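You operate a simulated robot arm through the tools that you are given. There is no shell and no other tool. Be economical: measure what you need, move in short steps, check, and stop when the job is done.

You run a simulated two-armed robot. Do the job below in one go: nothing can be reset, and whatever is moved stays where it is left.

Task
Fetch the white filter from the top of the air cabinet and stand it on top of the red coupling. Switch the blue-tipped lever on. Put the blue suction cup on top of the dirty filter. Take the red padlock that says "shift c" from the work top of the tall shelf rack and put it on top of the black-ringed cylinder. Take the straight air fitting on the work top of the tall shelf rack and put it away on the shelf under the packing bench. Open the vented door. Do these in any order. Set down upright: white filter, blue suction cup. The blue-tipped lever goes to its stop.

It is judged by the outcome, as a careful person would: the job done as asked, and still so three seconds after it is handed in. It fails if anything else is knocked over, pushed out of place, dropped, spilled or broken.

Robot
Two 7-joint arms with two-finger parallel grippers on one trunk, on a base that drives. Base frame: it is fixed to the floor where the robot stands at the start and does not move with it; the origin is under the middle of the robot, x ahead of it, y to its left, z up. Units: mm, rad, N and s.
The left shoulder is at the start at [20, 138, 1200], the right one opposite. With the tool pointing down near the work surface each hand reaches from about 100 to 500 mm from the robot's upright axis, wherever it stands, measured 20 degrees to its own side. Places, roughly: black-ringed cylinder (5x5x5 cm) [2100, -100, 900]; blue suction cup (4x4x6 cm) [1100, 300, 900]; blue-tipped lever [1000, 200, 900]; dirty filter [2000, -500, 1250]; red coupling (4x4x6 cm) [2000, -900, 1300]; red padlock [2000, -500, 1000]; shelf under the packing bench [-1800, 400, 200]; straight air fitting (5x2x2 cm) [2100, -1000, 900]; vented door [1800, -400, 1800]; white filter [500, 250, 1000]. Payload 1.57 kg a hand.
The tool frame of a hand sits at the grasp point between the pads (the TCP): z along the fingers, y along the line on which they close. The tips reach 30 mm beyond it. The gripper opens to 80 mm. The fingers are 17 mm wide and 12 mm thick; the gripper's body (40 by 82 mm) begins 80 mm behind the TCP.
Orientation is told as [roll, pitch, yaw] about the base's x, y, z axes, in that order, counted from this pose: with the fingers straight down and closing along the base's y, the tool's x points along the base's -x, its y along +y and its z along -z.

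Tools
- The arms move only by the tool nudge_tool. It takes "left_increments", "right_increments" or both (then of equal length, played together; a hand with none holds still); each is a list of rows, each a list of 7 numbers: the shift along the tool's x, y, z in mm, then the turn, a rotation vector about the tool's x, y, z in rad, then the gripper command, from -1 (fully open) to 1 (shut), values between in proportion. In form: [[tx, ty, tz, ax, ay, az, hand], ...]. A call has 1 to 20 rows; each row shifts and turns the commanded pose from where the row before left it, along the tool's axes as they then stand. A row lasts 0.2 s, in which the tool goes at most 50 mm and 0.15 rad; a call with a longer step from one row to the next is refused whole, and so is a gripper value outside its range. A pose out of reach is approached as far as the arm can. The call stops where the force on the tool passes 40 N (or 10 N more than at its start, if that is more) or the arm is blocked; 0.2 s more then pass. The fingers move at their own pace (about 45 mm/s each) and stop on an object; they squeeze with about 23 N. The grip force told is the motor's: it shows also when the fingers shut on nothing. Time passes only in rows, and 0.2 s behind the last, so rows that do not move let the fingers close. It gives the time, the measured TCP pose, the force on the tool (base axes), the opening and the grip force at its end, in the units of the frame above (readings bear some noise), with the torque about the TCP (base axes, N m) and any sound that the robot's microphone picked up.
- Cameras (640 x 400 px; columns grow to the right, rows downward): "scene" is now at [184.2, 38.8, 1122.6]; the picture's right is [0.42, -0.91, 0.00], its down [-0.17, -0.08, -0.98] and it looks along [0.89, 0.41, -0.19] (base axes); focal length 214 px, centre (320, 200). "left" rides on the left gripper at [72, 7, -122] in its tool frame; the picture's right is [-0.09, 1.00, 0.00], its down [-0.84, -0.08, -0.54] and it looks along [-0.54, -0.05, 0.84] (tool axes); focal length 238 px, centre (320, 200). "right" rides on the right gripper at [72, -7, -122] in its tool frame; the picture's right is [0.09, 1.00, 0.00], its down [-0.84, 0.08, -0.54] and it looks along [-0.54, 0.05, 0.84] (tool axes); focal length 238 px, centre (320, 200). There is no depth. A picture from a camera that has moved, and an enlarged one, comes with that camera's place and axes in the base frame and with its lens.
- get_image(camera): a new picture of that camera. The clock stands still meanwhile.
- lift_body(by): slides the trunk up (or, below 0, down) by that many mm; the arms and the scene camera ride with it, the base frame stays. It gives what a move gives, with no picture.
- drive_base(legs): drives the robot by 1 to 6 legs, each [ahead, left, turn to the left] in mm, mm and rad, along the robot's own axes; the way and the turn of a leg run together, so that a leg with both is an arc; at most 1500 mm and 3.142 rad a leg. The arms and the cameras ride along, it lands a little off, and it stops where it bumps. It gives what a move gives.
- turn_head(pan, tilt): turns the head with the scene camera to pan (to the left, within 1.047 rad either way) and tilt (down, from -0.506 to 1.204), counted from straight ahead of the robot. It gives what a move gives.
- zoom(camera, box): a new picture of the part [left, top, right, bottom] of that camera's present view, enlarged. The clock stands still meanwhile.
- finish_job(): hands the job in; it is judged then, once.

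Work in short steps. Places have to be worked out from the pictures, the camera data and where the tool is seen: move nearer, look again, correct. Check each grasp and each placing, and mend what went wrong. You have 165 turns and 138 pictures in all, those below and enlarged ones among them. Open the grippers and draw the arms clear of the work before you hand the job in, unless the task says otherwise.

The tools are called after ">>>" by a JSON object that holds its "method" and its "body". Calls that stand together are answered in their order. nudge_tool: Moves the arms, as the interface text tells. Its arguments: {"type":"object","properties":{"left_increments":{"type":"array","items":{"type":"array","items":{"type":"number"}}},"right_increments":{"type":"array","items":{"type":"array","items":{"type":"number"}}}},"required":[]} The other tools are called the same way: lift_body (by) slides the trunk up or down; drive_base (legs) drives the base; turn_head (pan, tilt) turns the head that bears the scene camera; get_image (camera) takes a picture; zoom (camera, box) takes an enlarged picture of a part of a camera's view; finish_job () hands the job in.

At the start:

```text
time_s: 0.0
left_eef_pos: [311.3, 342.0, 1084.9]
left_orientation: [0.001, 0.104, 0.027]
left_force: [-0.2, 0.3, -0.7]
left_ft_torque: [-0.01, 0.01, -0.02]
left_gripper_width: 80.1
left_grasp_force: 0.1
right_eef_pos: [366.3, -63.4, 1084.3]
right_orientation: [-0.003, 0.206, -0.003]
right_force: [-0.2, 0.2, -0.5]
right_ft_torque: [0.03, 0.0, 0.0]
right_gripper_width: 80.2
right_grasp_force: 0.0
trunk travel left (down, up): [-575.0, 665.0]
robot x, y, heading: [1.6, 0.0, 0.003]
head pan, tilt: [0.436, 0.188]
```

scene: 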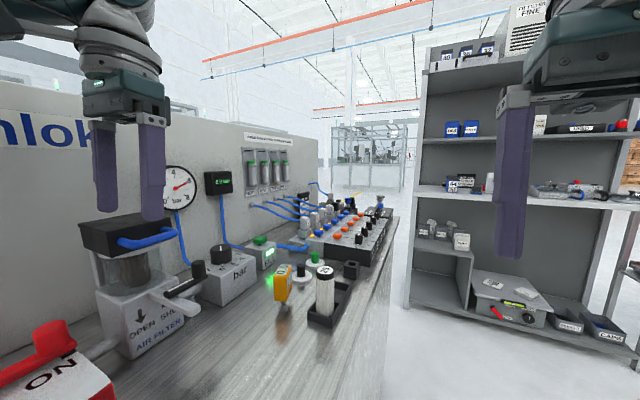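
right: 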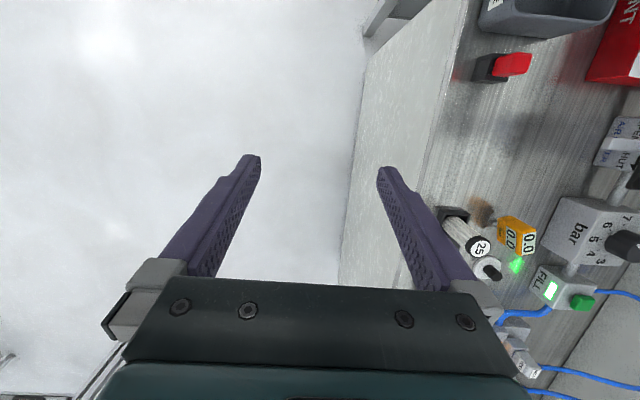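
left: 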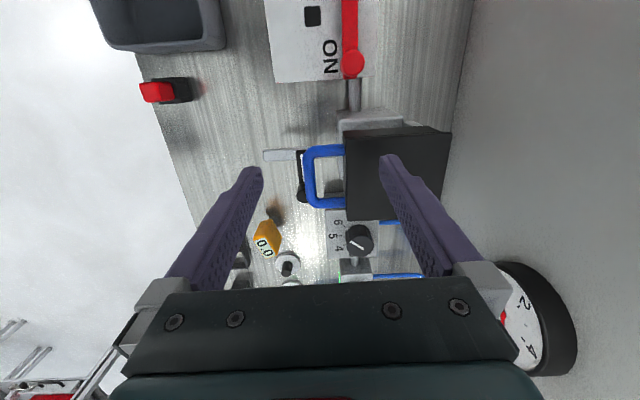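

I start by looking at the bench and the rack more closely.

>>> {"method": "zoom", "body": {"camera": "scene", "box": [160, 160, 420, 330]}}

>>> {"method": "zoom", "body": {"camera": "scene", "box": [400, 0, 640, 150]}}

>>> {"method": "zoom", "body": {"camera": "scene", "box": [400, 150, 640, 350]}}

```text
2.35 times, centred on (290, 245) of scene
camera zoom: at [184.2, 38.8, 1122.6], right [0.42, -0.91, 0.0], down [-0.17, -0.08, -0.98], along [0.89, 0.41, -0.19], focal length 505 px, centre (391, 94)
```

zoom: 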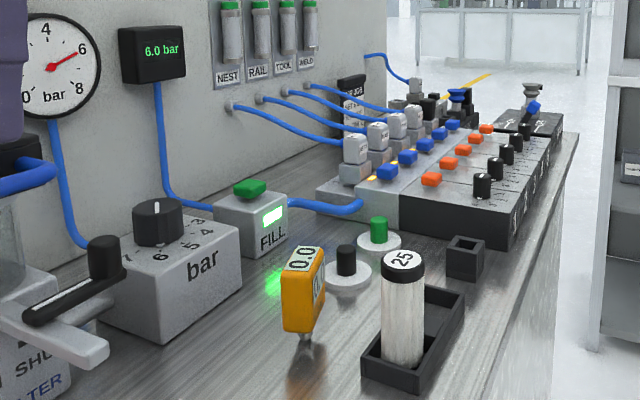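

```text
2.67 times, centred on (520, 75) of scene
camera zoom: at [184.2, 38.8, 1122.6], right [0.42, -0.91, 0.0], down [-0.17, -0.08, -0.98], along [0.89, 0.41, -0.19], focal length 572 px, centre (-213, 533)
```

zoom: 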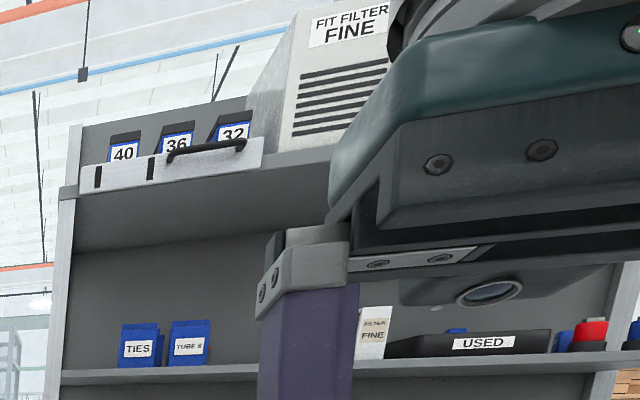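

```text
2.00 times, centred on (520, 250) of scene
camera zoom: at [184.2, 38.8, 1122.6], right [0.42, -0.91, 0.0], down [-0.17, -0.08, -0.98], along [0.89, 0.41, -0.19], focal length 429 px, centre (-80, 100)
```

zoom: 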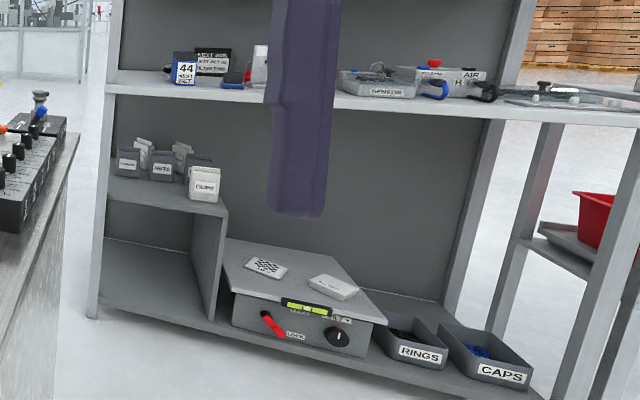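

I look at the left part of the bench and the right side of the rack with the head.

>>> {"method": "turn_head", "body": {"pan": 1.0, "tilt": 0.5}}

>>> {"method": "get_image", "body": {"camera": "scene"}}

>>> {"method": "turn_head", "body": {"pan": -0.5, "tilt": 0.1}}

>>> {"method": "get_image", "body": {"camera": "scene"}}

```text
time_s: 1.0
left_eef_pos: [311.6, 343.8, 1084.9]
left_orientation: [0.003, 0.109, 0.031]
left_force: [0.5, -0.4, 0.1]
left_ft_torque: [-0.01, -0.01, -0.02]
left_gripper_width: 80.0
left_grasp_force: 0.1
right_eef_pos: [366.2, -64.5, 1084.2]
right_orientation: [-0.002, 0.208, -0.003]
right_force: [0.1, -0.2, 0.7]
right_ft_torque: [0.0, 0.04, -0.03]
right_gripper_width: 80.3
right_grasp_force: 0.0
trunk travel left (down, up): [-575.0, 665.0]
robot x, y, heading: [-2.0, -1.2, 0.002]
head pan, tilt: [1.0, 0.499]
```

```text
131 pictures are left
camera scene: at [149.0, 76.0, 1093.9], right [0.84, -0.54, 0.0], down [-0.26, -0.4, -0.88], along [0.48, 0.74, -0.48], focal length 214 px, centre (320, 200)
```

scene: 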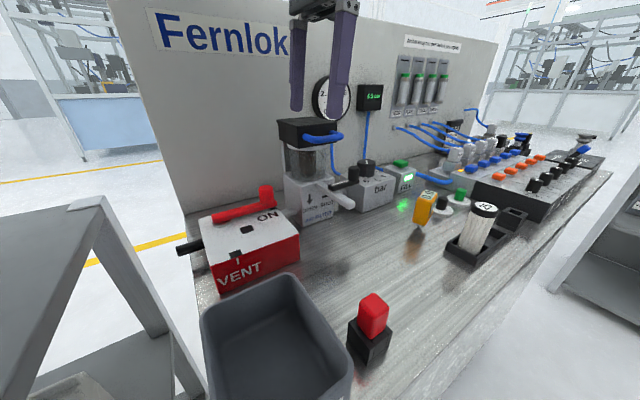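

```text
time_s: 2.6
left_eef_pos: [311.5, 342.8, 1085.0]
left_orientation: [0.002, 0.108, 0.032]
left_force: [0.7, 1.2, 0.0]
left_ft_torque: [-0.02, -0.05, 0.0]
left_gripper_width: 80.0
left_grasp_force: 0.2
right_eef_pos: [365.2, -62.9, 1083.5]
right_orientation: [-0.003, 0.205, -0.002]
right_force: [0.7, 0.1, 0.7]
right_ft_torque: [0.03, 0.0, 0.01]
right_gripper_width: 79.8
right_grasp_force: 0.0
trunk travel left (down, up): [-575.0, 665.0]
robot x, y, heading: [-1.6, 3.6, -0.0]
head pan, tilt: [-0.499, 0.099]
```

```text
130 pictures are left
camera scene: at [180.6, -44.5, 1130.9], right [-0.48, -0.88, 0.0], down [-0.09, 0.05, -0.99], along [0.87, -0.48, -0.1], focal length 214 px, centre (320, 200)
```

scene: 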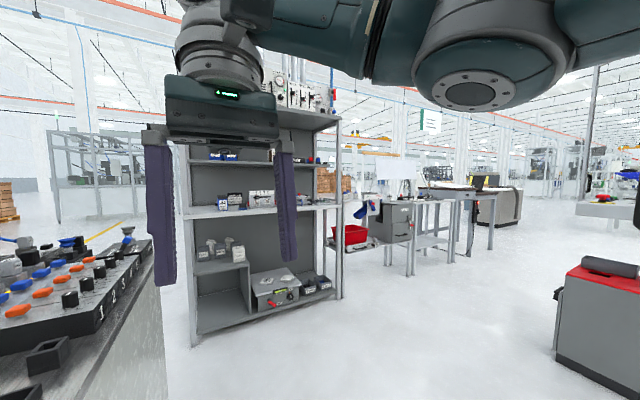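

The white filter "25" stands in the black tray at about (467, 162), bench top near z 870. I swing the left hand over in front of it and tilt the fingers forward, about 50° from straight down.

>>> {"method": "nudge_tool", "body": {"left_increments": [[0, -45, 0, 0, 0, 0, -1], [0, -45, 0, 0, 0, 0, -1], [0, -45, 0, 0, 0, 0, -1], [0, -45, 0, 0, 0, 0, -1], [0, 0, 0, 0, -0.143, 0, -1], [0, 0, 0, 0, -0.143, 0, -1], [0, 0, 0, 0, -0.143, 0, -1], [0, 0, 0, 0, -0.143, 0, -1], [0, 0, 0, 0, -0.143, 0, -1], [0, 0, 0, 0, -0.143, 0, -1], [0, 0, 0, 0, -0.143, 0, -1]]}}

>>> {"method": "get_image", "body": {"camera": "left"}}

>>> {"method": "turn_head", "body": {"pan": 0.4, "tilt": 0.5}}

>>> {"method": "get_image", "body": {"camera": "scene"}}

```text
time_s: 4.2
left_eef_pos: [301.6, 174.8, 1043.5]
left_orientation: [0.108, -0.147, 0.012]
left_force: [-0.2, 0.2, 0.4]
left_ft_torque: [-0.01, 0.03, -0.02]
left_gripper_width: 80.2
left_grasp_force: 0.2
right_eef_pos: [365.4, -64.9, 1083.3]
right_orientation: [-0.004, 0.209, -0.003]
right_force: [-0.4, -0.3, 0.5]
right_ft_torque: [-0.01, -0.02, 0.02]
right_gripper_width: 79.8
right_grasp_force: 0.0
trunk travel left (down, up): [-575.0, 665.0]
robot x, y, heading: [-2.1, 2.0, -0.005]
head pan, tilt: [-0.499, 0.099]
stopped in row 7 (left hand): the arm was blocked; the commanded pose is now the measured one
```

```text
129 pictures are left
camera left: at [210.5, 166.2, 1153.1], right [0.06, 0.99, 0.12], down [0.75, -0.13, 0.65], along [0.66, 0.05, -0.75], focal length 238 px, centre (320, 200)
```

left: 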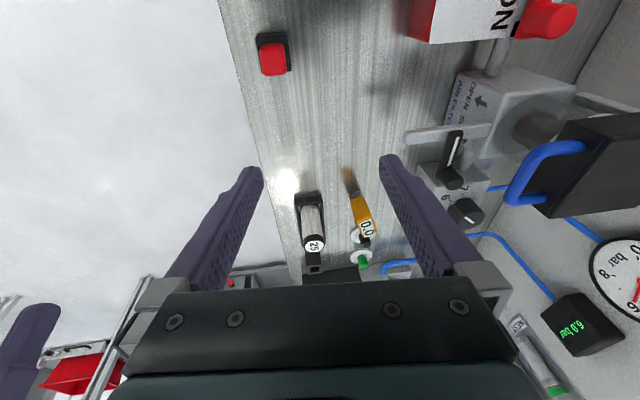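

```text
time_s: 5.4
left_eef_pos: [300.8, 175.4, 1043.2]
left_orientation: [0.11, -0.149, 0.012]
left_force: [0.1, 0.4, -0.1]
left_ft_torque: [-0.04, 0.0, 0.0]
left_gripper_width: 79.9
left_grasp_force: 0.0
right_eef_pos: [366.2, -64.2, 1083.7]
right_orientation: [-0.001, 0.21, -0.003]
right_force: [-0.2, -0.1, -0.6]
right_ft_torque: [0.0, 0.0, 0.0]
right_gripper_width: 79.9
right_grasp_force: 0.1
trunk travel left (down, up): [-575.0, 665.0]
robot x, y, heading: [-1.9, 0.9, 0.003]
head pan, tilt: [0.4, 0.499]
```

```text
128 pictures are left
camera scene: at [183.6, 34.8, 1093.9], right [0.39, -0.92, 0.0], down [-0.44, -0.19, -0.88], along [0.81, 0.34, -0.48], focal length 214 px, centre (320, 200)
```

scene: 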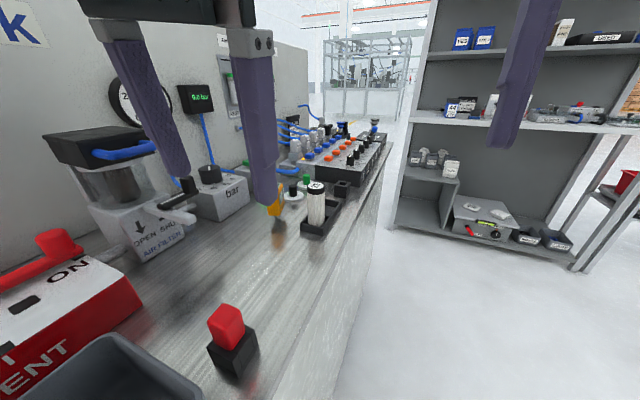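

The arm got stuck close to the body. I undo the small roll, move the hand forward and up, and then pitch it there.

>>> {"method": "nudge_tool", "body": {"left_increments": [[-40, 0, -30, -0.1, 0, 0, -1], [-40, 0, -20, 0, 0, 0, -1], [-40, 0, 0, 0, -0.1, 0, -1], [0, 0, 0, 0, -0.14, 0, -1], [0, 0, 0, 0, -0.14, 0, -1], [0, 0, 0, 0, -0.14, 0, -1], [0, 0, 0, 0, -0.14, 0, -1], [0, 0, 0, 0, -0.14, 0, -1]]}}

```text
time_s: 7.2
left_eef_pos: [412.8, 169.6, 1112.3]
left_orientation: [0.347, -0.93, -0.235]
left_force: [0.3, -0.6, -0.2]
left_ft_torque: [0.01, 0.0, 0.02]
left_gripper_width: 80.0
left_grasp_force: 0.0
right_eef_pos: [365.7, -64.4, 1083.4]
right_orientation: [-0.002, 0.209, -0.004]
right_force: [0.0, -0.4, -0.1]
right_ft_torque: [0.01, -0.02, 0.01]
right_gripper_width: 80.1
right_grasp_force: 0.1
trunk travel left (down, up): [-575.0, 665.0]
robot x, y, heading: [0.7, 1.5, 0.001]
head pan, tilt: [0.4, 0.499]
```

Pitch went well; a residual tilt of the closing line (about 0.2 rad) remains, I level it and take a look.

>>> {"method": "nudge_tool", "body": {"left_increments": [[0, 0, 0, 0.08, 0, -0.07, -1], [0, 0, 0, 0.075, 0, -0.073, -1], [0, 0, 0, 0, 0, 0, -1]]}}

>>> {"method": "get_image", "body": {"camera": "left"}}

>>> {"method": "get_image", "body": {"camera": "scene"}}

```text
time_s: 8.0
left_eef_pos: [412.2, 169.7, 1110.6]
left_orientation: [-0.002, -0.948, 0.003]
left_force: [-0.1, 0.0, -0.1]
left_ft_torque: [0.0, 0.03, -0.01]
left_gripper_width: 80.1
left_grasp_force: 0.1
right_eef_pos: [366.0, -64.2, 1084.7]
right_orientation: [-0.002, 0.208, -0.002]
right_force: [0.1, 0.1, 0.4]
right_ft_torque: [0.01, 0.02, 0.03]
right_gripper_width: 80.1
right_grasp_force: 0.0
trunk travel left (down, up): [-575.0, 665.0]
robot x, y, heading: [1.1, -0.5, 0.003]
head pan, tilt: [0.4, 0.499]
```

```text
127 pictures are left
camera left: at [269.4, 175.1, 1123.0], right [0.05, 1.0, 0.07], down [0.05, -0.08, 1.0], along [1.0, -0.05, -0.05], focal length 238 px, centre (320, 200)
```

left: 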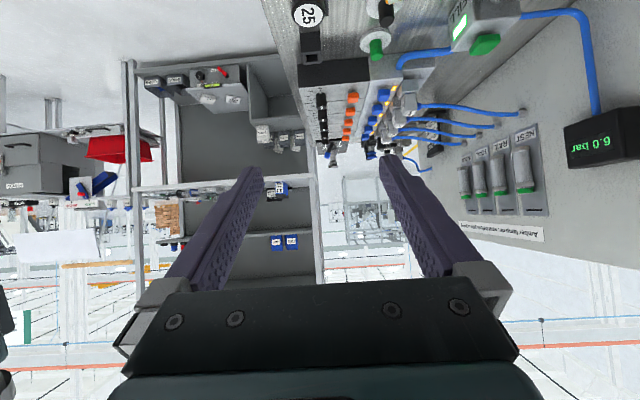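

```text
126 pictures are left
camera scene: at [183.6, 34.9, 1093.8], right [0.39, -0.92, 0.0], down [-0.44, -0.19, -0.88], along [0.81, 0.34, -0.48], focal length 214 px, centre (320, 200)
```

scene: 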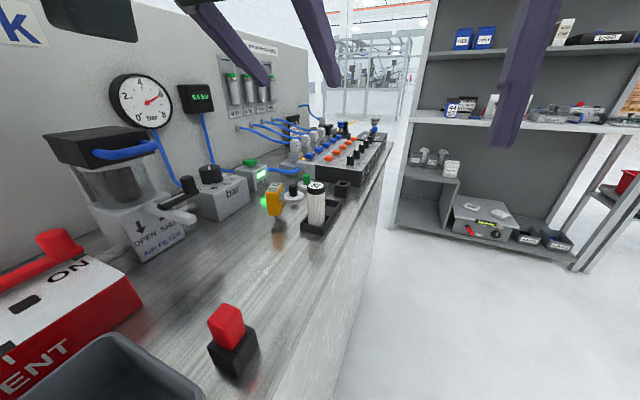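

The filter cap triangulates to about (464, 162, 952), the orange gauge beside it at y≈245. I half-close the gripper to ~60 mm and go to a stand-off along the tilted approach line.

>>> {"method": "nudge_tool", "body": {"left_increments": [[35, -4, 0, 0, 0, 0, -0.5], [35, -4, 0, 0, 0, 0, -0.5], [35, 0, 5, 0, 0, 0, -0.5], [20, 0, 10, 0, 0, 0, -0.5], [0, 0, 0, 0, 0, 0, -0.5]]}}

>>> {"method": "get_image", "body": {"camera": "left"}}

>>> {"method": "get_image", "body": {"camera": "scene"}}

```text
time_s: 9.2
left_eef_pos: [365.7, 158.0, 994.5]
left_orientation: [0.001, -0.947, 0.002]
left_force: [0.9, 0.2, -0.5]
left_ft_torque: [-0.04, 0.01, -0.01]
left_gripper_width: 60.1
left_grasp_force: 0.1
left hand out of reach, approached as far as the arm can: row 2, 3
right_eef_pos: [366.2, -63.5, 1084.4]
right_orientation: [0.0, 0.208, -0.003]
right_force: [-1.5, 0.8, -0.4]
right_ft_torque: [0.03, 0.0, 0.0]
right_gripper_width: 80.0
right_grasp_force: 0.2
trunk travel left (down, up): [-575.0, 665.0]
robot x, y, heading: [1.6, 0.6, -0.002]
head pan, tilt: [0.4, 0.499]
```

```text
125 pictures are left
camera left: at [222.7, 163.3, 1007.8], right [0.05, 1.0, 0.07], down [0.05, -0.08, 1.0], along [1.0, -0.05, -0.05], focal length 238 px, centre (320, 200)
```

left: 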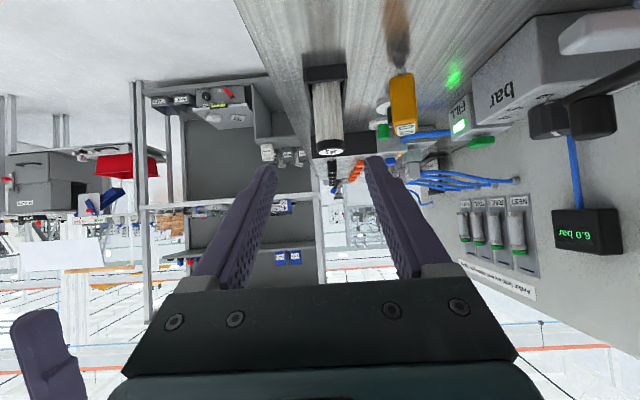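

```text
124 pictures are left
camera scene: at [183.6, 34.9, 1093.8], right [0.39, -0.92, 0.0], down [-0.44, -0.19, -0.88], along [0.81, 0.34, -0.48], focal length 214 px, centre (320, 200)
```

scene: 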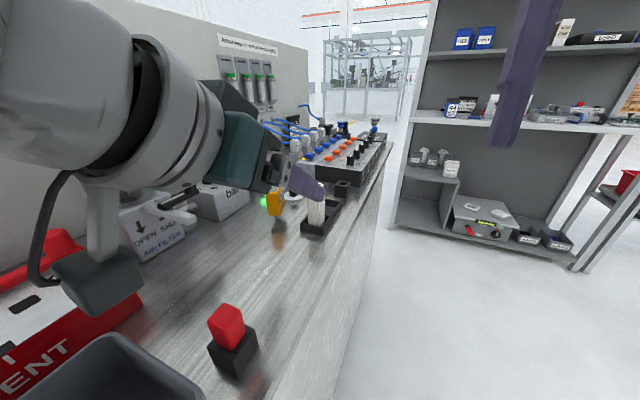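

The filter's axis is at y≈165, x≈463 and the approach line matches. I advance along the fingers in small rows to TCP ≈ (463,165,920).

>>> {"method": "nudge_tool", "body": {"left_increments": [[0, 7, 25, 0, 0, 0, -0.5], [0, 0, 30, 0, 0, 0, -0.5], [0, 0, 30, 0, 0, 0, -0.5], [2, 0, 30, 0, 0, 0, -0.5], [0, 0, 0, 0, 0, 0, -0.5]]}}

>>> {"method": "get_image", "body": {"camera": "left"}}

>>> {"method": "get_image", "body": {"camera": "scene"}}

```text
time_s: 10.4
left_eef_pos: [459.6, 165.2, 927.7]
left_orientation: [0.0, -0.948, 0.002]
left_force: [0.2, 0.1, -0.8]
left_ft_torque: [0.0, 0.0, 0.0]
left_gripper_width: 59.6
left_grasp_force: 0.0
right_eef_pos: [365.8, -63.7, 1082.6]
right_orientation: [-0.003, 0.209, -0.002]
right_force: [-0.4, -0.9, -0.1]
right_ft_torque: [-0.02, 0.06, 0.03]
right_gripper_width: 80.0
right_grasp_force: 0.1
trunk travel left (down, up): [-575.0, 665.0]
robot x, y, heading: [0.6, 3.7, 0.002]
head pan, tilt: [0.4, 0.499]
```

```text
123 pictures are left
camera left: at [316.0, 171.0, 940.8], right [0.05, 1.0, 0.07], down [0.05, -0.08, 1.0], along [1.0, -0.05, -0.05], focal length 238 px, centre (320, 200)
```

left: 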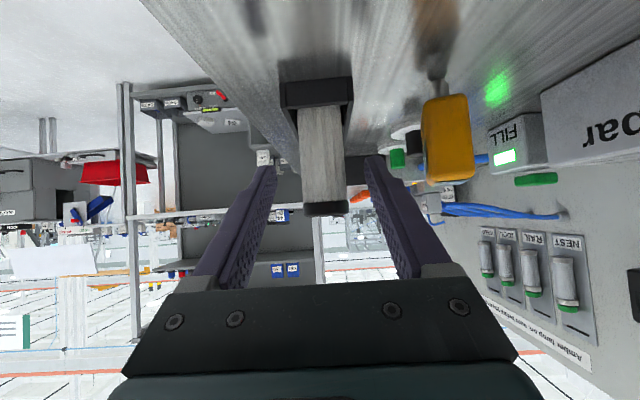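

```text
122 pictures are left
camera scene: at [183.6, 34.9, 1093.8], right [0.39, -0.92, 0.0], down [-0.44, -0.19, -0.88], along [0.81, 0.34, -0.48], focal length 214 px, centre (320, 200)
```

scene: 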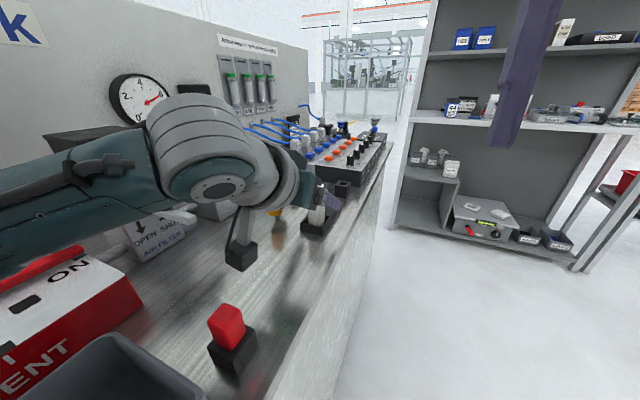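

The filter is centred between the fingers; its top is near z 938. I go 12 mm lower/further and close.

>>> {"method": "nudge_tool", "body": {"left_increments": [[6, 0, 8, 0, 0, 0, -0.5], [0, 0, 4, 0, 0, 0, -0.2], [0, 0, 0, 0, 0, 0, 0.3], [0, 0, 0, 0, 0, 0, 1], [0, 0, 0, 0, 0, 0, 1], [0, 0, 0, 0, 0, 0, 1]]}}

>>> {"method": "get_image", "body": {"camera": "left"}}

```text
time_s: 11.8
left_eef_pos: [463.7, 164.4, 915.6]
left_orientation: [0.001, -0.947, 0.002]
left_force: [-0.2, 0.2, 0.2]
left_ft_torque: [0.03, -0.05, -0.04]
left_gripper_width: 28.9
left_grasp_force: 22.8
right_eef_pos: [365.5, -64.6, 1083.8]
right_orientation: [-0.003, 0.208, -0.004]
right_force: [-1.1, -1.1, -0.5]
right_ft_torque: [-0.01, 0.01, 0.0]
right_gripper_width: 80.1
right_grasp_force: 0.0
trunk travel left (down, up): [-575.0, 665.0]
robot x, y, heading: [0.8, -0.5, 0.001]
head pan, tilt: [0.4, 0.499]
```

```text
121 pictures are left
camera left: at [321.9, 170.3, 929.3], right [0.05, 1.0, 0.07], down [0.05, -0.08, 1.0], along [1.0, -0.05, -0.05], focal length 238 px, centre (320, 200)
```

left: 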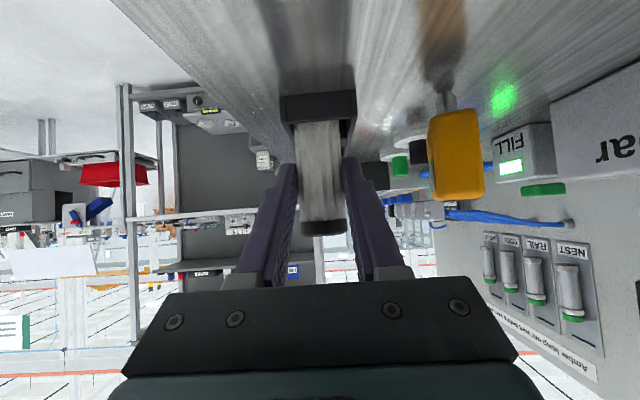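

Gripped (28.9 mm). I lift straight up 150 mm and look from the scene camera.

>>> {"method": "nudge_tool", "body": {"left_increments": [[-16, 0, -12, 0, 0, 0, 1], [-32, 0, -23, 0, 0, 0, 1], [-32, 0, -23, 0, 0, 0, 1], [-32, 0, -23, 0, 0, 0, 1], [-16, 0, -12, 0, 0, 0, 1]]}}

>>> {"method": "get_image", "body": {"camera": "scene"}}

```text
time_s: 13.0
left_eef_pos: [461.1, 166.4, 1072.0]
left_orientation: [0.001, -0.946, -0.001]
left_force: [-0.2, -0.5, -1.2]
left_ft_torque: [0.02, -0.01, 0.02]
left_gripper_width: 29.1
left_grasp_force: 23.8
right_eef_pos: [366.5, -63.5, 1083.9]
right_orientation: [-0.002, 0.208, -0.004]
right_force: [0.6, 0.2, 0.7]
right_ft_torque: [0.02, 0.02, 0.01]
right_gripper_width: 80.0
right_grasp_force: 0.0
trunk travel left (down, up): [-575.0, 665.0]
robot x, y, heading: [0.7, -0.4, 0.0]
head pan, tilt: [0.4, 0.499]
```

```text
120 pictures are left
camera scene: at [183.6, 34.9, 1093.8], right [0.39, -0.92, 0.0], down [-0.44, -0.19, -0.88], along [0.81, 0.34, -0.48], focal length 214 px, centre (320, 200)
```

scene: 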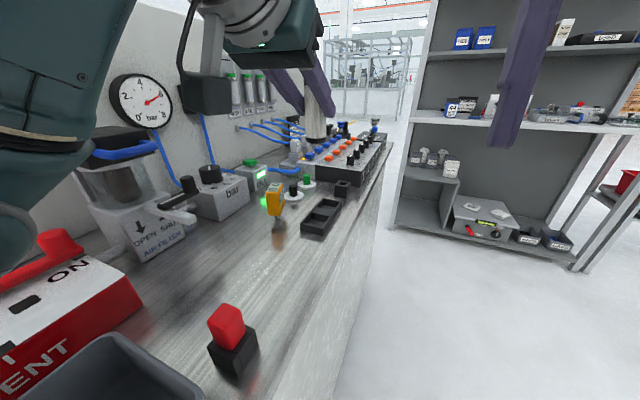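

The filter is held, its base ~50 mm below the TCP. Now I drive beside the bench to face the far end of it (lever and suction cup), with the arms kept high.

>>> {"method": "lift_body", "body": {"by": 80}}

>>> {"method": "drive_base", "body": {"legs": [[0, -320, 0], [900, 0, 0], [0, 0, 1.57]]}}

>>> {"method": "turn_head", "body": {"pan": 0.0, "tilt": 0.6}}

>>> {"method": "get_image", "body": {"camera": "scene"}}

>>> {"method": "get_image", "body": {"camera": "right"}}

```text
time_s: 14.2
left_eef_pos: [461.8, 165.5, 1152.1]
left_orientation: [0.0, -0.947, 0.003]
left_force: [-0.9, 0.6, -0.4]
left_ft_torque: [0.05, -0.04, -0.02]
left_gripper_width: 29.0
left_grasp_force: 23.3
right_eef_pos: [365.9, -64.7, 1163.9]
right_orientation: [-0.002, 0.208, -0.004]
right_force: [0.4, -0.6, 1.1]
right_ft_torque: [0.0, -0.02, -0.02]
right_gripper_width: 80.1
right_grasp_force: 0.0
trunk travel left (down, up): [-655.0, 585.0]
robot x, y, heading: [-0.7, -1.0, -0.001]
head pan, tilt: [0.4, 0.499]
```

```text
time_s: 24.5
left_eef_pos: [775.3, 143.6, 1150.7]
left_orientation: [0.0, -0.948, 1.551]
left_force: [1.0, 0.0, -0.4]
left_ft_torque: [0.01, -0.01, -0.02]
left_gripper_width: 28.9
left_grasp_force: 22.9
right_eef_pos: [1002.9, 43.2, 1163.7]
right_orientation: [0.0, 0.207, 1.545]
right_force: [0.1, 0.3, -0.7]
right_ft_torque: [0.04, -0.01, 0.0]
right_gripper_width: 80.1
right_grasp_force: 0.0
trunk travel left (down, up): [-655.0, 585.0]
robot x, y, heading: [934.3, -322.0, 1.557]
head pan, tilt: [0.4, 0.499]
```

```text
time_s: 25.4
left_eef_pos: [774.9, 142.7, 1152.1]
left_orientation: [0.0, -0.949, 1.554]
left_force: [-0.1, -0.1, -0.5]
left_ft_torque: [-0.05, -0.04, -0.03]
left_gripper_width: 28.8
left_grasp_force: 23.5
right_eef_pos: [1004.1, 42.1, 1163.8]
right_orientation: [-0.002, 0.208, 1.547]
right_force: [0.7, -0.1, -0.7]
right_ft_torque: [-0.02, -0.02, -0.05]
right_gripper_width: 80.2
right_grasp_force: 0.0
trunk travel left (down, up): [-655.0, 585.0]
robot x, y, heading: [933.8, -316.3, 1.549]
head pan, tilt: [0.0, 0.6]
```

```text
119 pictures are left
camera scene: at [935.5, -133.6, 1164.7], right [1.0, -0.02, 0.0], down [-0.01, -0.56, -0.83], along [0.02, 0.83, -0.56], focal length 214 px, centre (320, 200)
```

scene: 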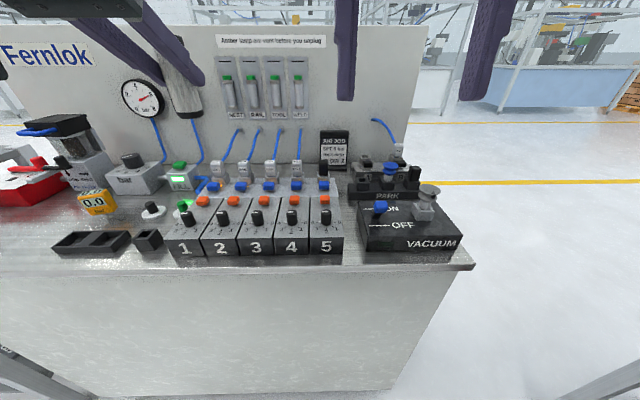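

```text
118 pictures are left
camera right: at [1008.5, -1.8, 1297.4], right [-1.0, -0.07, 0.02], down [-0.06, 0.93, 0.36], along [-0.04, 0.35, -0.93], focal length 238 px, centre (320, 200)
```

right: 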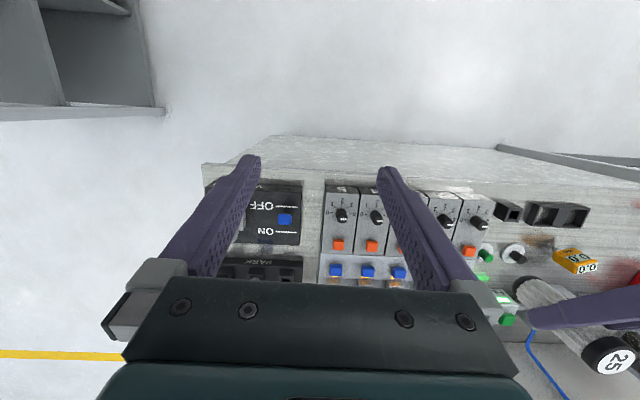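

I see a VACUUM box with a blue-tipped lever and ON/OFF, and a PARK block with suction cups. Zoom in there.

>>> {"method": "zoom", "body": {"camera": "scene", "box": [330, 130, 480, 270]}}

>>> {"method": "zoom", "body": {"camera": "right", "box": [200, 150, 340, 290]}}

```text
2.86 times, centred on (405, 200) of scene
camera zoom: at [935.5, -133.6, 1164.7], right [1.0, -0.02, 0.0], down [-0.01, -0.56, -0.83], along [0.02, 0.83, -0.56], focal length 613 px, centre (77, 200)
```

zoom: 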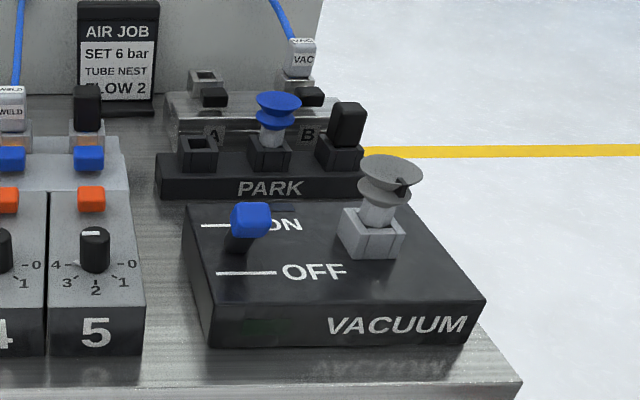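

```text
2.86 times, centred on (270, 220) of right
camera zoom: at [1008.5, -1.8, 1297.4], right [-1.0, -0.07, 0.02], down [-0.06, 0.93, 0.36], along [-0.04, 0.35, -0.93], focal length 681 px, centre (463, 143)
```

zoom: 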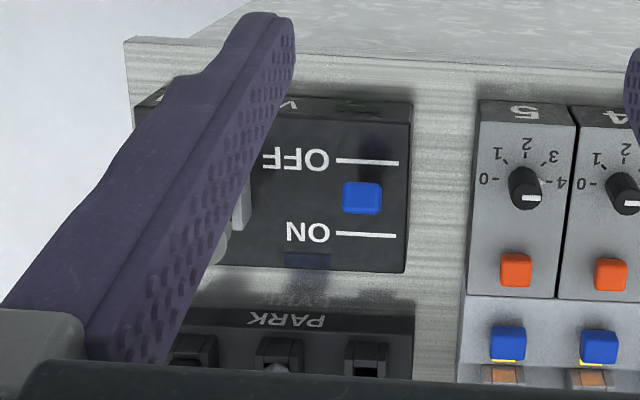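

The blue lever tip triangulates to (1048, 167, 947), leaning to the robot (OFF). I close the right gripper, set it vertical, and bring it in front of the lever.

>>> {"method": "nudge_tool", "body": {"right_increments": [[0, 0, 0, 0, -0.104, 0, 1], [0, 0, 0, 0, -0.104, 0, 1], [-42, -21, 0, 0, 0, 0, 1], [-42, -21, 0, 0, 0, 0, 1], [0, 0, 41, 0, 0, 0, 1], [0, 0, 41, 0, 0, 0, 1], [0, 0, 41, 0, 0, 0, 1], [0, 0, 41, 0, 0, 0, 1], [0, 0, 0, 0, 0, 0, 1]]}}

>>> {"method": "zoom", "body": {"camera": "scene", "box": [330, 100, 530, 270]}}

>>> {"method": "get_image", "body": {"camera": "right"}}

```text
time_s: 27.4
left_eef_pos: [775.0, 141.9, 1151.1]
left_orientation: [0.0, -0.95, 1.551]
left_force: [-0.3, -0.4, -0.2]
left_ft_torque: [-0.02, 0.0, 0.03]
left_gripper_width: 29.0
left_grasp_force: 23.2
right_eef_pos: [1047.9, 126.8, 998.6]
right_orientation: [-0.001, 0.001, 1.546]
right_force: [0.6, -0.3, 0.2]
right_ft_torque: [0.01, 0.01, 0.01]
right_gripper_width: 0.0
right_grasp_force: 21.7
trunk travel left (down, up): [-655.0, 585.0]
robot x, y, heading: [934.0, -321.2, 1.549]
head pan, tilt: [0.0, 0.6]
```

```text
2.35 times, centred on (430, 185) of scene
camera zoom: at [935.6, -133.6, 1164.7], right [1.0, -0.02, 0.0], down [-0.01, -0.56, -0.83], along [0.02, 0.82, -0.56], focal length 505 px, centre (61, 235)
```

zoom: 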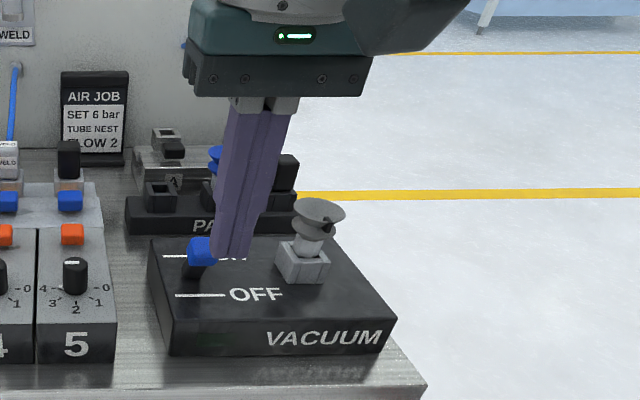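

```text
114 pictures are left
camera right: at [1052.2, 54.2, 1120.7], right [-1.0, -0.07, 0.0], down [-0.06, 0.84, 0.54], along [-0.04, 0.54, -0.84], focal length 238 px, centre (320, 200)
```

right: 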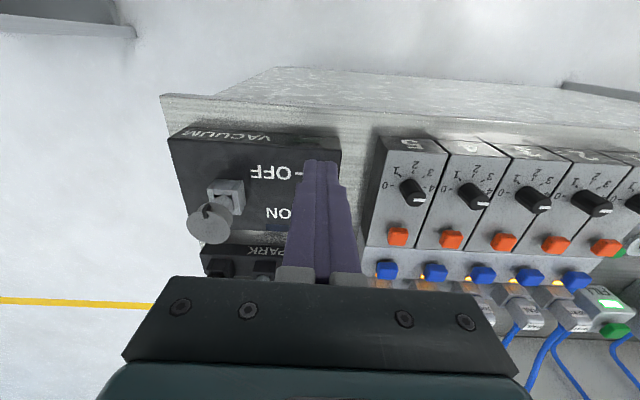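

Hand is at (1048, 127). I descend to put the tips at z≈936 and push forward (+y).

>>> {"method": "nudge_tool", "body": {"right_increments": [[0, 0, 16, 0, 0, 0, 1], [0, 0, 16, 0, 0, 0, 1], [-8, 0, 0, 0, 0, 0, 1], [-8, 0, 0, 0, 0, 0, 1], [-8, 0, 0, 0, 0, 0, 1], [-8, 0, 0, 0, 0, 0, 1], [-8, 0, 0, 0, 0, 0, 1], [-8, 0, 0, 0, 0, 0, 1], [-6, 0, 0, 0, 0, 0, 1]]}}

>>> {"method": "zoom", "body": {"camera": "scene", "box": [330, 100, 530, 270]}}

```text
time_s: 29.4
left_eef_pos: [775.7, 143.7, 1153.1]
left_orientation: [0.001, -0.95, 1.553]
left_force: [0.0, -0.6, -0.1]
left_ft_torque: [-0.01, 0.0, 0.01]
left_gripper_width: 28.7
left_grasp_force: 22.6
right_eef_pos: [1058.1, 140.7, 971.6]
right_orientation: [-0.003, 0.0, 1.548]
right_force: [-0.4, -1.0, 1.1]
right_ft_torque: [-0.01, -0.02, 0.0]
right_gripper_width: 0.0
right_grasp_force: 21.0
right hand out of reach, approached as far as the arm can: row 4, 5, 6, 7, 8, 9
trunk travel left (down, up): [-655.0, 585.0]
robot x, y, heading: [931.4, -324.2, 1.552]
head pan, tilt: [0.0, 0.6]
```

```text
2.35 times, centred on (430, 185) of scene
camera zoom: at [935.6, -133.6, 1164.7], right [1.0, -0.02, 0.0], down [-0.01, -0.56, -0.83], along [0.02, 0.82, -0.56], focal length 505 px, centre (61, 235)
```

zoom: 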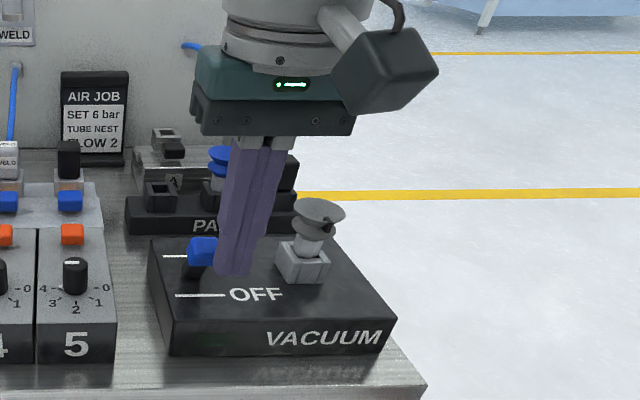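

Out of reach there. I raise the hand and pull back, drive 110 mm closer to the bench, and re-measure.

>>> {"method": "nudge_tool", "body": {"right_increments": [[30, 0, -30, 0, 0, 0, 1], [30, 0, -30, 0, 0, 0, 1], [30, 0, -10, 0, 0, 0, 1], [0, 0, 0, 0, 0, 0, 1]]}}

>>> {"method": "drive_base", "body": {"legs": [[110, 0, 0]]}}

>>> {"method": "zoom", "body": {"camera": "scene", "box": [330, 100, 580, 290]}}

```text
time_s: 30.4
left_eef_pos: [776.1, 142.3, 1153.3]
left_orientation: [0.0, -0.947, 1.552]
left_force: [-0.8, -1.0, 0.7]
left_ft_torque: [0.0, -0.01, 0.0]
left_gripper_width: 29.0
left_grasp_force: 23.2
right_eef_pos: [1056.9, 54.0, 1041.7]
right_orientation: [-0.002, 0.001, 1.546]
right_force: [0.4, 0.0, -0.6]
right_ft_torque: [0.01, 0.01, 0.01]
right_gripper_width: 0.0
right_grasp_force: 21.3
trunk travel left (down, up): [-655.0, 585.0]
robot x, y, heading: [932.0, -325.2, 1.55]
head pan, tilt: [0.0, 0.6]
```

```text
time_s: 31.6
left_eef_pos: [777.9, 253.3, 1152.3]
left_orientation: [-0.001, -0.948, 1.552]
left_force: [0.2, -0.1, -0.9]
left_ft_torque: [0.01, 0.01, -0.02]
left_gripper_width: 29.2
left_grasp_force: 22.9
right_eef_pos: [1057.9, 162.3, 1042.1]
right_orientation: [-0.002, -0.001, 1.546]
right_force: [0.3, 0.0, 0.0]
right_ft_torque: [0.03, 0.04, 0.02]
right_gripper_width: 0.0
right_grasp_force: 20.8
trunk travel left (down, up): [-655.0, 585.0]
robot x, y, heading: [940.3, -208.4, 1.551]
head pan, tilt: [0.0, 0.6]
```

```text
2.11 times, centred on (455, 195) of scene
camera zoom: at [938.1, -23.6, 1164.7], right [1.0, -0.02, 0.0], down [-0.01, -0.56, -0.83], along [0.02, 0.82, -0.56], focal length 452 px, centre (36, 210)
```

zoom: 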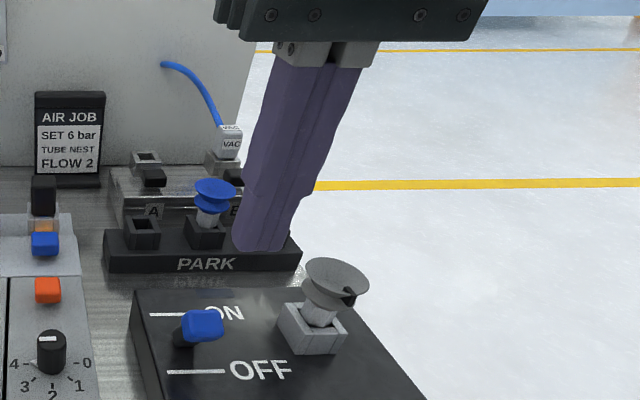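

The lever tip again measures (1047, 166). I go back 38 mm, down to z 966, and push slowly.

>>> {"method": "nudge_tool", "body": {"right_increments": [[38, 11, 0, 0, 0, 0, 1], [0, 0, 38, 0, 0, 0, 1], [0, 0, 38, 0, 0, 0, 1], [-8, 0, 0, 0, 0, 0, 1], [-8, 0, 0, 0, 0, 0, 1], [-8, 0, 0, 0, 0, 0, 1], [-8, 0, 0, 0, 0, 0, 1], [-8, 0, 0, 0, 0, 0, 1]]}}

>>> {"method": "zoom", "body": {"camera": "scene", "box": [330, 150, 530, 300]}}

```text
time_s: 33.4
left_eef_pos: [777.2, 252.7, 1150.9]
left_orientation: [0.0, -0.948, 1.552]
left_force: [-0.4, -0.1, -0.8]
left_ft_torque: [0.04, 0.0, -0.01]
left_gripper_width: 29.1
left_grasp_force: 23.5
right_eef_pos: [1048.2, 164.1, 964.8]
right_orientation: [-0.003, 0.002, 1.546]
right_force: [-0.2, -0.8, -0.2]
right_ft_torque: [0.0, -0.02, -0.04]
right_gripper_width: 0.0
right_grasp_force: 21.5
trunk travel left (down, up): [-655.0, 585.0]
robot x, y, heading: [934.3, -210.4, 1.554]
head pan, tilt: [0.0, 0.6]
```

```text
2.67 times, centred on (430, 225) of scene
camera zoom: at [938.0, -23.7, 1164.7], right [1.0, -0.02, 0.0], down [-0.01, -0.56, -0.83], along [0.02, 0.82, -0.56], focal length 572 px, centre (27, 133)
```

zoom: 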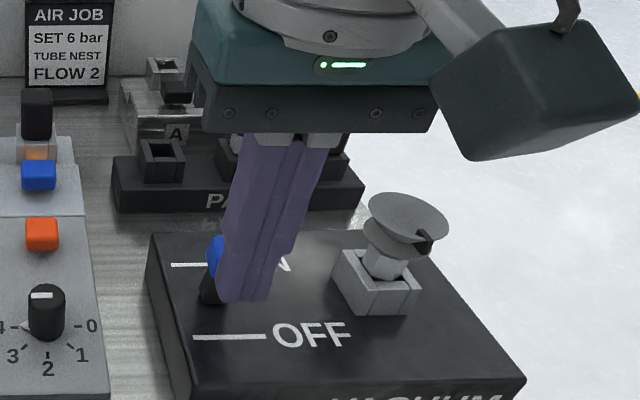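

The finger is touching the lever and it's moving. I keep pushing until resistance.

>>> {"method": "nudge_tool", "body": {"right_increments": [[-6, 3, 0, 0, 0, 0, 1], [-6, 0, 0, 0, 0, 0, 1], [-6, 0, 0, 0, 0, 0, 1], [-6, 0, 0, 0, 0, 0, 1], [-6, 0, 0, 0, 0, 0, 1]]}}

>>> {"method": "zoom", "body": {"camera": "scene", "box": [330, 150, 530, 300]}}

```text
time_s: 34.6
left_eef_pos: [778.9, 252.3, 1151.1]
left_orientation: [0.0, -0.947, 1.551]
left_force: [-0.7, -0.2, -0.2]
left_ft_torque: [-0.03, -0.02, -0.02]
left_gripper_width: 29.0
left_grasp_force: 23.0
right_eef_pos: [1045.2, 191.9, 965.2]
right_orientation: [-0.001, 0.004, 1.547]
right_force: [0.5, -12.1, 10.1]
right_ft_torque: [-0.3, 0.11, -0.07]
right_gripper_width: 0.3
right_grasp_force: 21.1
trunk travel left (down, up): [-655.0, 585.0]
robot x, y, heading: [937.4, -210.5, 1.548]
head pan, tilt: [0.0, 0.6]
```

```text
2.67 times, centred on (430, 225) of scene
camera zoom: at [938.3, -25.0, 1164.7], right [1.0, -0.02, 0.0], down [-0.01, -0.57, -0.82], along [0.02, 0.82, -0.57], focal length 572 px, centre (27, 133)
```

zoom: 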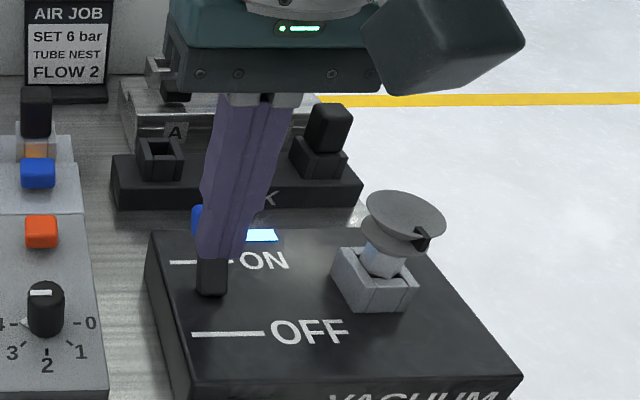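

The lamp lit and a 12 N resistance shows the stop. I back off and raise the hand, and look.

>>> {"method": "nudge_tool", "body": {"right_increments": [[15, 0, 0, 0, 0, 0, 1], [20, 0, 0, 0, 0, 0, 1], [10, 0, -40, 0, 0, 0, 0], [0, 0, -45, 0, 0, 0, -1], [0, 0, -45, 0, 0, 0, -1], [0, 0, 0, 0, 0, 0, -1]]}}

>>> {"method": "zoom", "body": {"camera": "scene", "box": [330, 130, 530, 280]}}

>>> {"method": "get_image", "body": {"camera": "right"}}

```text
time_s: 36.0
left_eef_pos: [778.4, 253.2, 1151.6]
left_orientation: [0.001, -0.948, 1.553]
left_force: [0.9, 0.1, -0.5]
left_ft_torque: [0.03, 0.03, 0.0]
left_gripper_width: 28.9
left_grasp_force: 23.6
right_eef_pos: [1046.5, 148.0, 1095.9]
right_orientation: [-0.002, 0.004, 1.543]
right_force: [-0.5, 0.5, 0.2]
right_ft_torque: [-0.01, 0.0, 0.03]
right_gripper_width: 79.9
right_grasp_force: 0.0
trunk travel left (down, up): [-655.0, 585.0]
robot x, y, heading: [933.8, -214.1, 1.552]
head pan, tilt: [0.0, 0.6]
```

```text
2.67 times, centred on (430, 205) of scene
camera zoom: at [938.1, -23.7, 1164.7], right [1.0, -0.02, 0.0], down [-0.01, -0.56, -0.83], along [0.02, 0.82, -0.56], focal length 572 px, centre (27, 187)
```

zoom: 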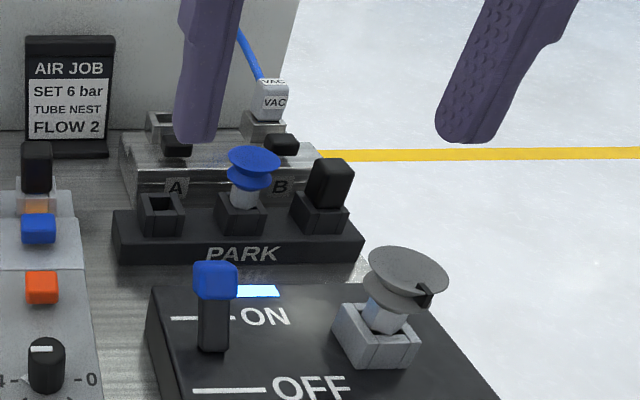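

```text
108 pictures are left
camera right: at [1049.0, 75.5, 1216.9], right [-1.0, -0.07, 0.0], down [-0.06, 0.84, 0.54], along [-0.03, 0.54, -0.84], focal length 238 px, centre (320, 200)
```

right: 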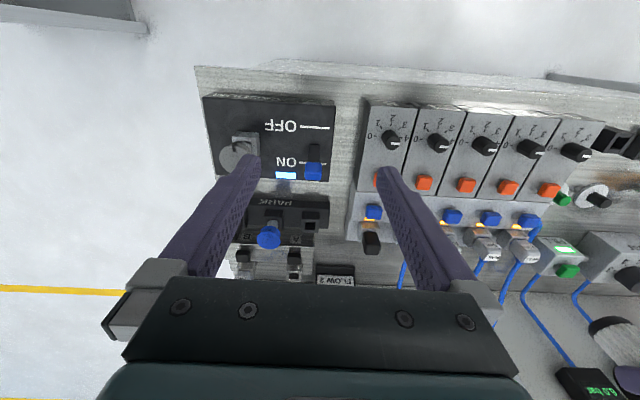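

The lever is ON. The blue cup stands at roughly (1108, 311, top 948). It needs a vertical grasp here because of the grey cup in front. I drive 75 mm closer and move the right hand over it.

>>> {"method": "drive_base", "body": {"legs": [[75, 0, 0]]}}

>>> {"method": "nudge_tool", "body": {"right_increments": [[-30, -30, 0, 0, 0, 0, -0.3], [-30, -30, 0, 0, 0, 0, -0.3], [0, 0, 0, 0, 0, 0, -0.3]]}}

>>> {"method": "get_image", "body": {"camera": "right"}}

>>> {"method": "get_image", "body": {"camera": "scene"}}

```text
time_s: 37.0
left_eef_pos: [780.9, 328.0, 1152.6]
left_orientation: [0.0, -0.948, 1.552]
left_force: [0.6, 0.2, 0.0]
left_ft_torque: [-0.02, 0.02, 0.0]
left_gripper_width: 28.9
left_grasp_force: 22.7
right_eef_pos: [1046.6, 221.2, 1095.5]
right_orientation: [-0.001, -0.001, 1.545]
right_force: [-0.3, -0.1, 0.1]
right_ft_torque: [-0.02, -0.03, -0.01]
right_gripper_width: 79.8
right_grasp_force: 0.1
trunk travel left (down, up): [-655.0, 585.0]
robot x, y, heading: [933.9, -136.0, 1.544]
head pan, tilt: [0.0, 0.6]
```

```text
time_s: 37.8
left_eef_pos: [780.3, 327.3, 1150.4]
left_orientation: [0.0, -0.945, 1.551]
left_force: [0.2, -0.6, 0.8]
left_ft_torque: [-0.02, 0.02, -0.01]
left_gripper_width: 29.3
left_grasp_force: 22.9
right_eef_pos: [1107.9, 280.7, 1094.1]
right_orientation: [-0.001, 0.0, 1.546]
right_force: [0.1, 0.1, -0.1]
right_ft_torque: [0.03, 0.0, 0.01]
right_gripper_width: 51.7
right_grasp_force: 0.0
trunk travel left (down, up): [-655.0, 585.0]
robot x, y, heading: [933.2, -139.5, 1.553]
head pan, tilt: [0.0, 0.6]
```

```text
107 pictures are left
camera right: at [1113.3, 208.2, 1216.3], right [-1.0, -0.07, 0.0], down [-0.06, 0.84, 0.54], along [-0.04, 0.54, -0.84], focal length 238 px, centre (320, 200)
```

right: 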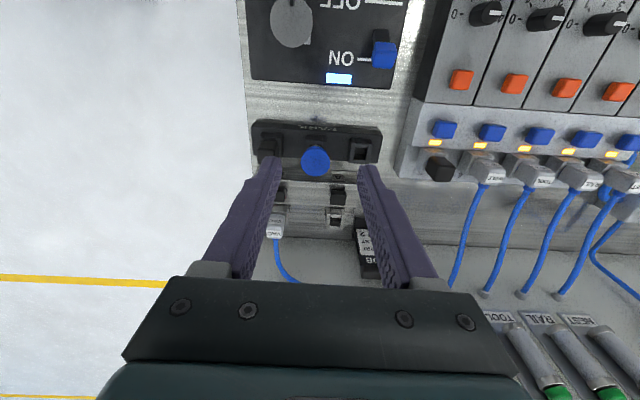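

```text
106 pictures are left
camera scene: at [939.7, 50.1, 1164.7], right [1.0, -0.02, 0.0], down [-0.01, -0.56, -0.83], along [0.02, 0.82, -0.56], focal length 214 px, centre (320, 200)
```

scene: 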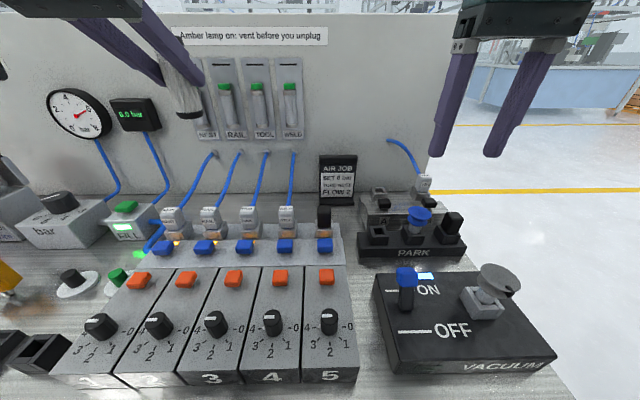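

Cup re-measured at about (1110, 325, 940). I lower to just above it (tips ~20 mm over) and check alignment.

>>> {"method": "nudge_tool", "body": {"right_increments": [[-22, -1, 0, 0, 0, 0, -0.3], [-22, -1, 0, 0, 0, 0, -0.3], [0, 0, 35, 0, 0, 0, -0.3], [0, 0, 35, 0, 0, 0, -0.3], [0, 0, 20, 0, 0, 0, -0.3], [0, 0, 0, 0, 0, 0, -0.3]]}}

>>> {"method": "get_image", "body": {"camera": "right"}}

>>> {"method": "zoom", "body": {"camera": "scene", "box": [340, 120, 500, 270]}}

```text
time_s: 39.2
left_eef_pos: [781.0, 327.1, 1152.0]
left_orientation: [0.001, -0.946, 1.552]
left_force: [0.1, 0.6, -0.7]
left_ft_torque: [-0.01, -0.03, 0.01]
left_gripper_width: 29.4
left_grasp_force: 22.8
right_eef_pos: [1110.7, 322.0, 1007.0]
right_orientation: [-0.002, 0.002, 1.546]
right_force: [-1.1, 0.1, 0.8]
right_ft_torque: [0.05, -0.03, 0.01]
right_gripper_width: 52.0
right_grasp_force: 0.1
trunk travel left (down, up): [-655.0, 585.0]
robot x, y, heading: [939.4, -138.0, 1.55]
head pan, tilt: [0.0, 0.6]
```

```text
105 pictures are left
camera right: at [1115.4, 250.1, 1128.3], right [-1.0, -0.07, 0.0], down [-0.06, 0.84, 0.54], along [-0.04, 0.54, -0.84], focal length 238 px, centre (320, 200)
```

right: 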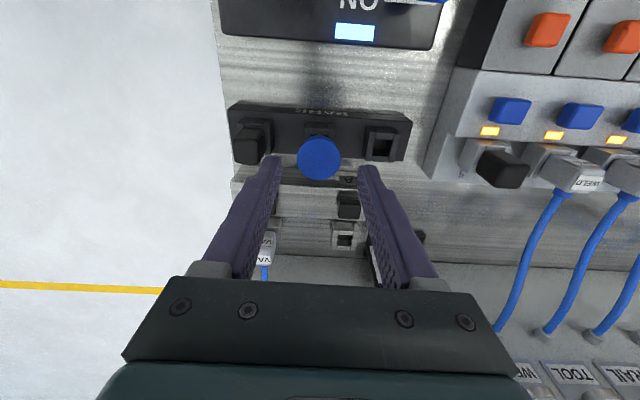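

```text
2.67 times, centred on (420, 195) of scene
camera zoom: at [939.7, 50.1, 1164.7], right [1.0, -0.02, 0.0], down [-0.01, -0.56, -0.83], along [0.02, 0.82, -0.56], focal length 572 px, centre (53, 213)
```

zoom: 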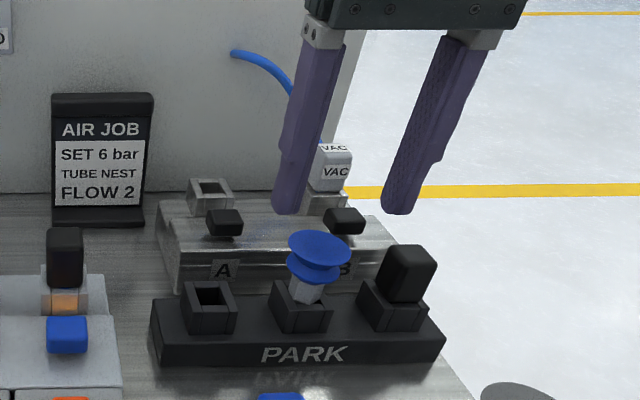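

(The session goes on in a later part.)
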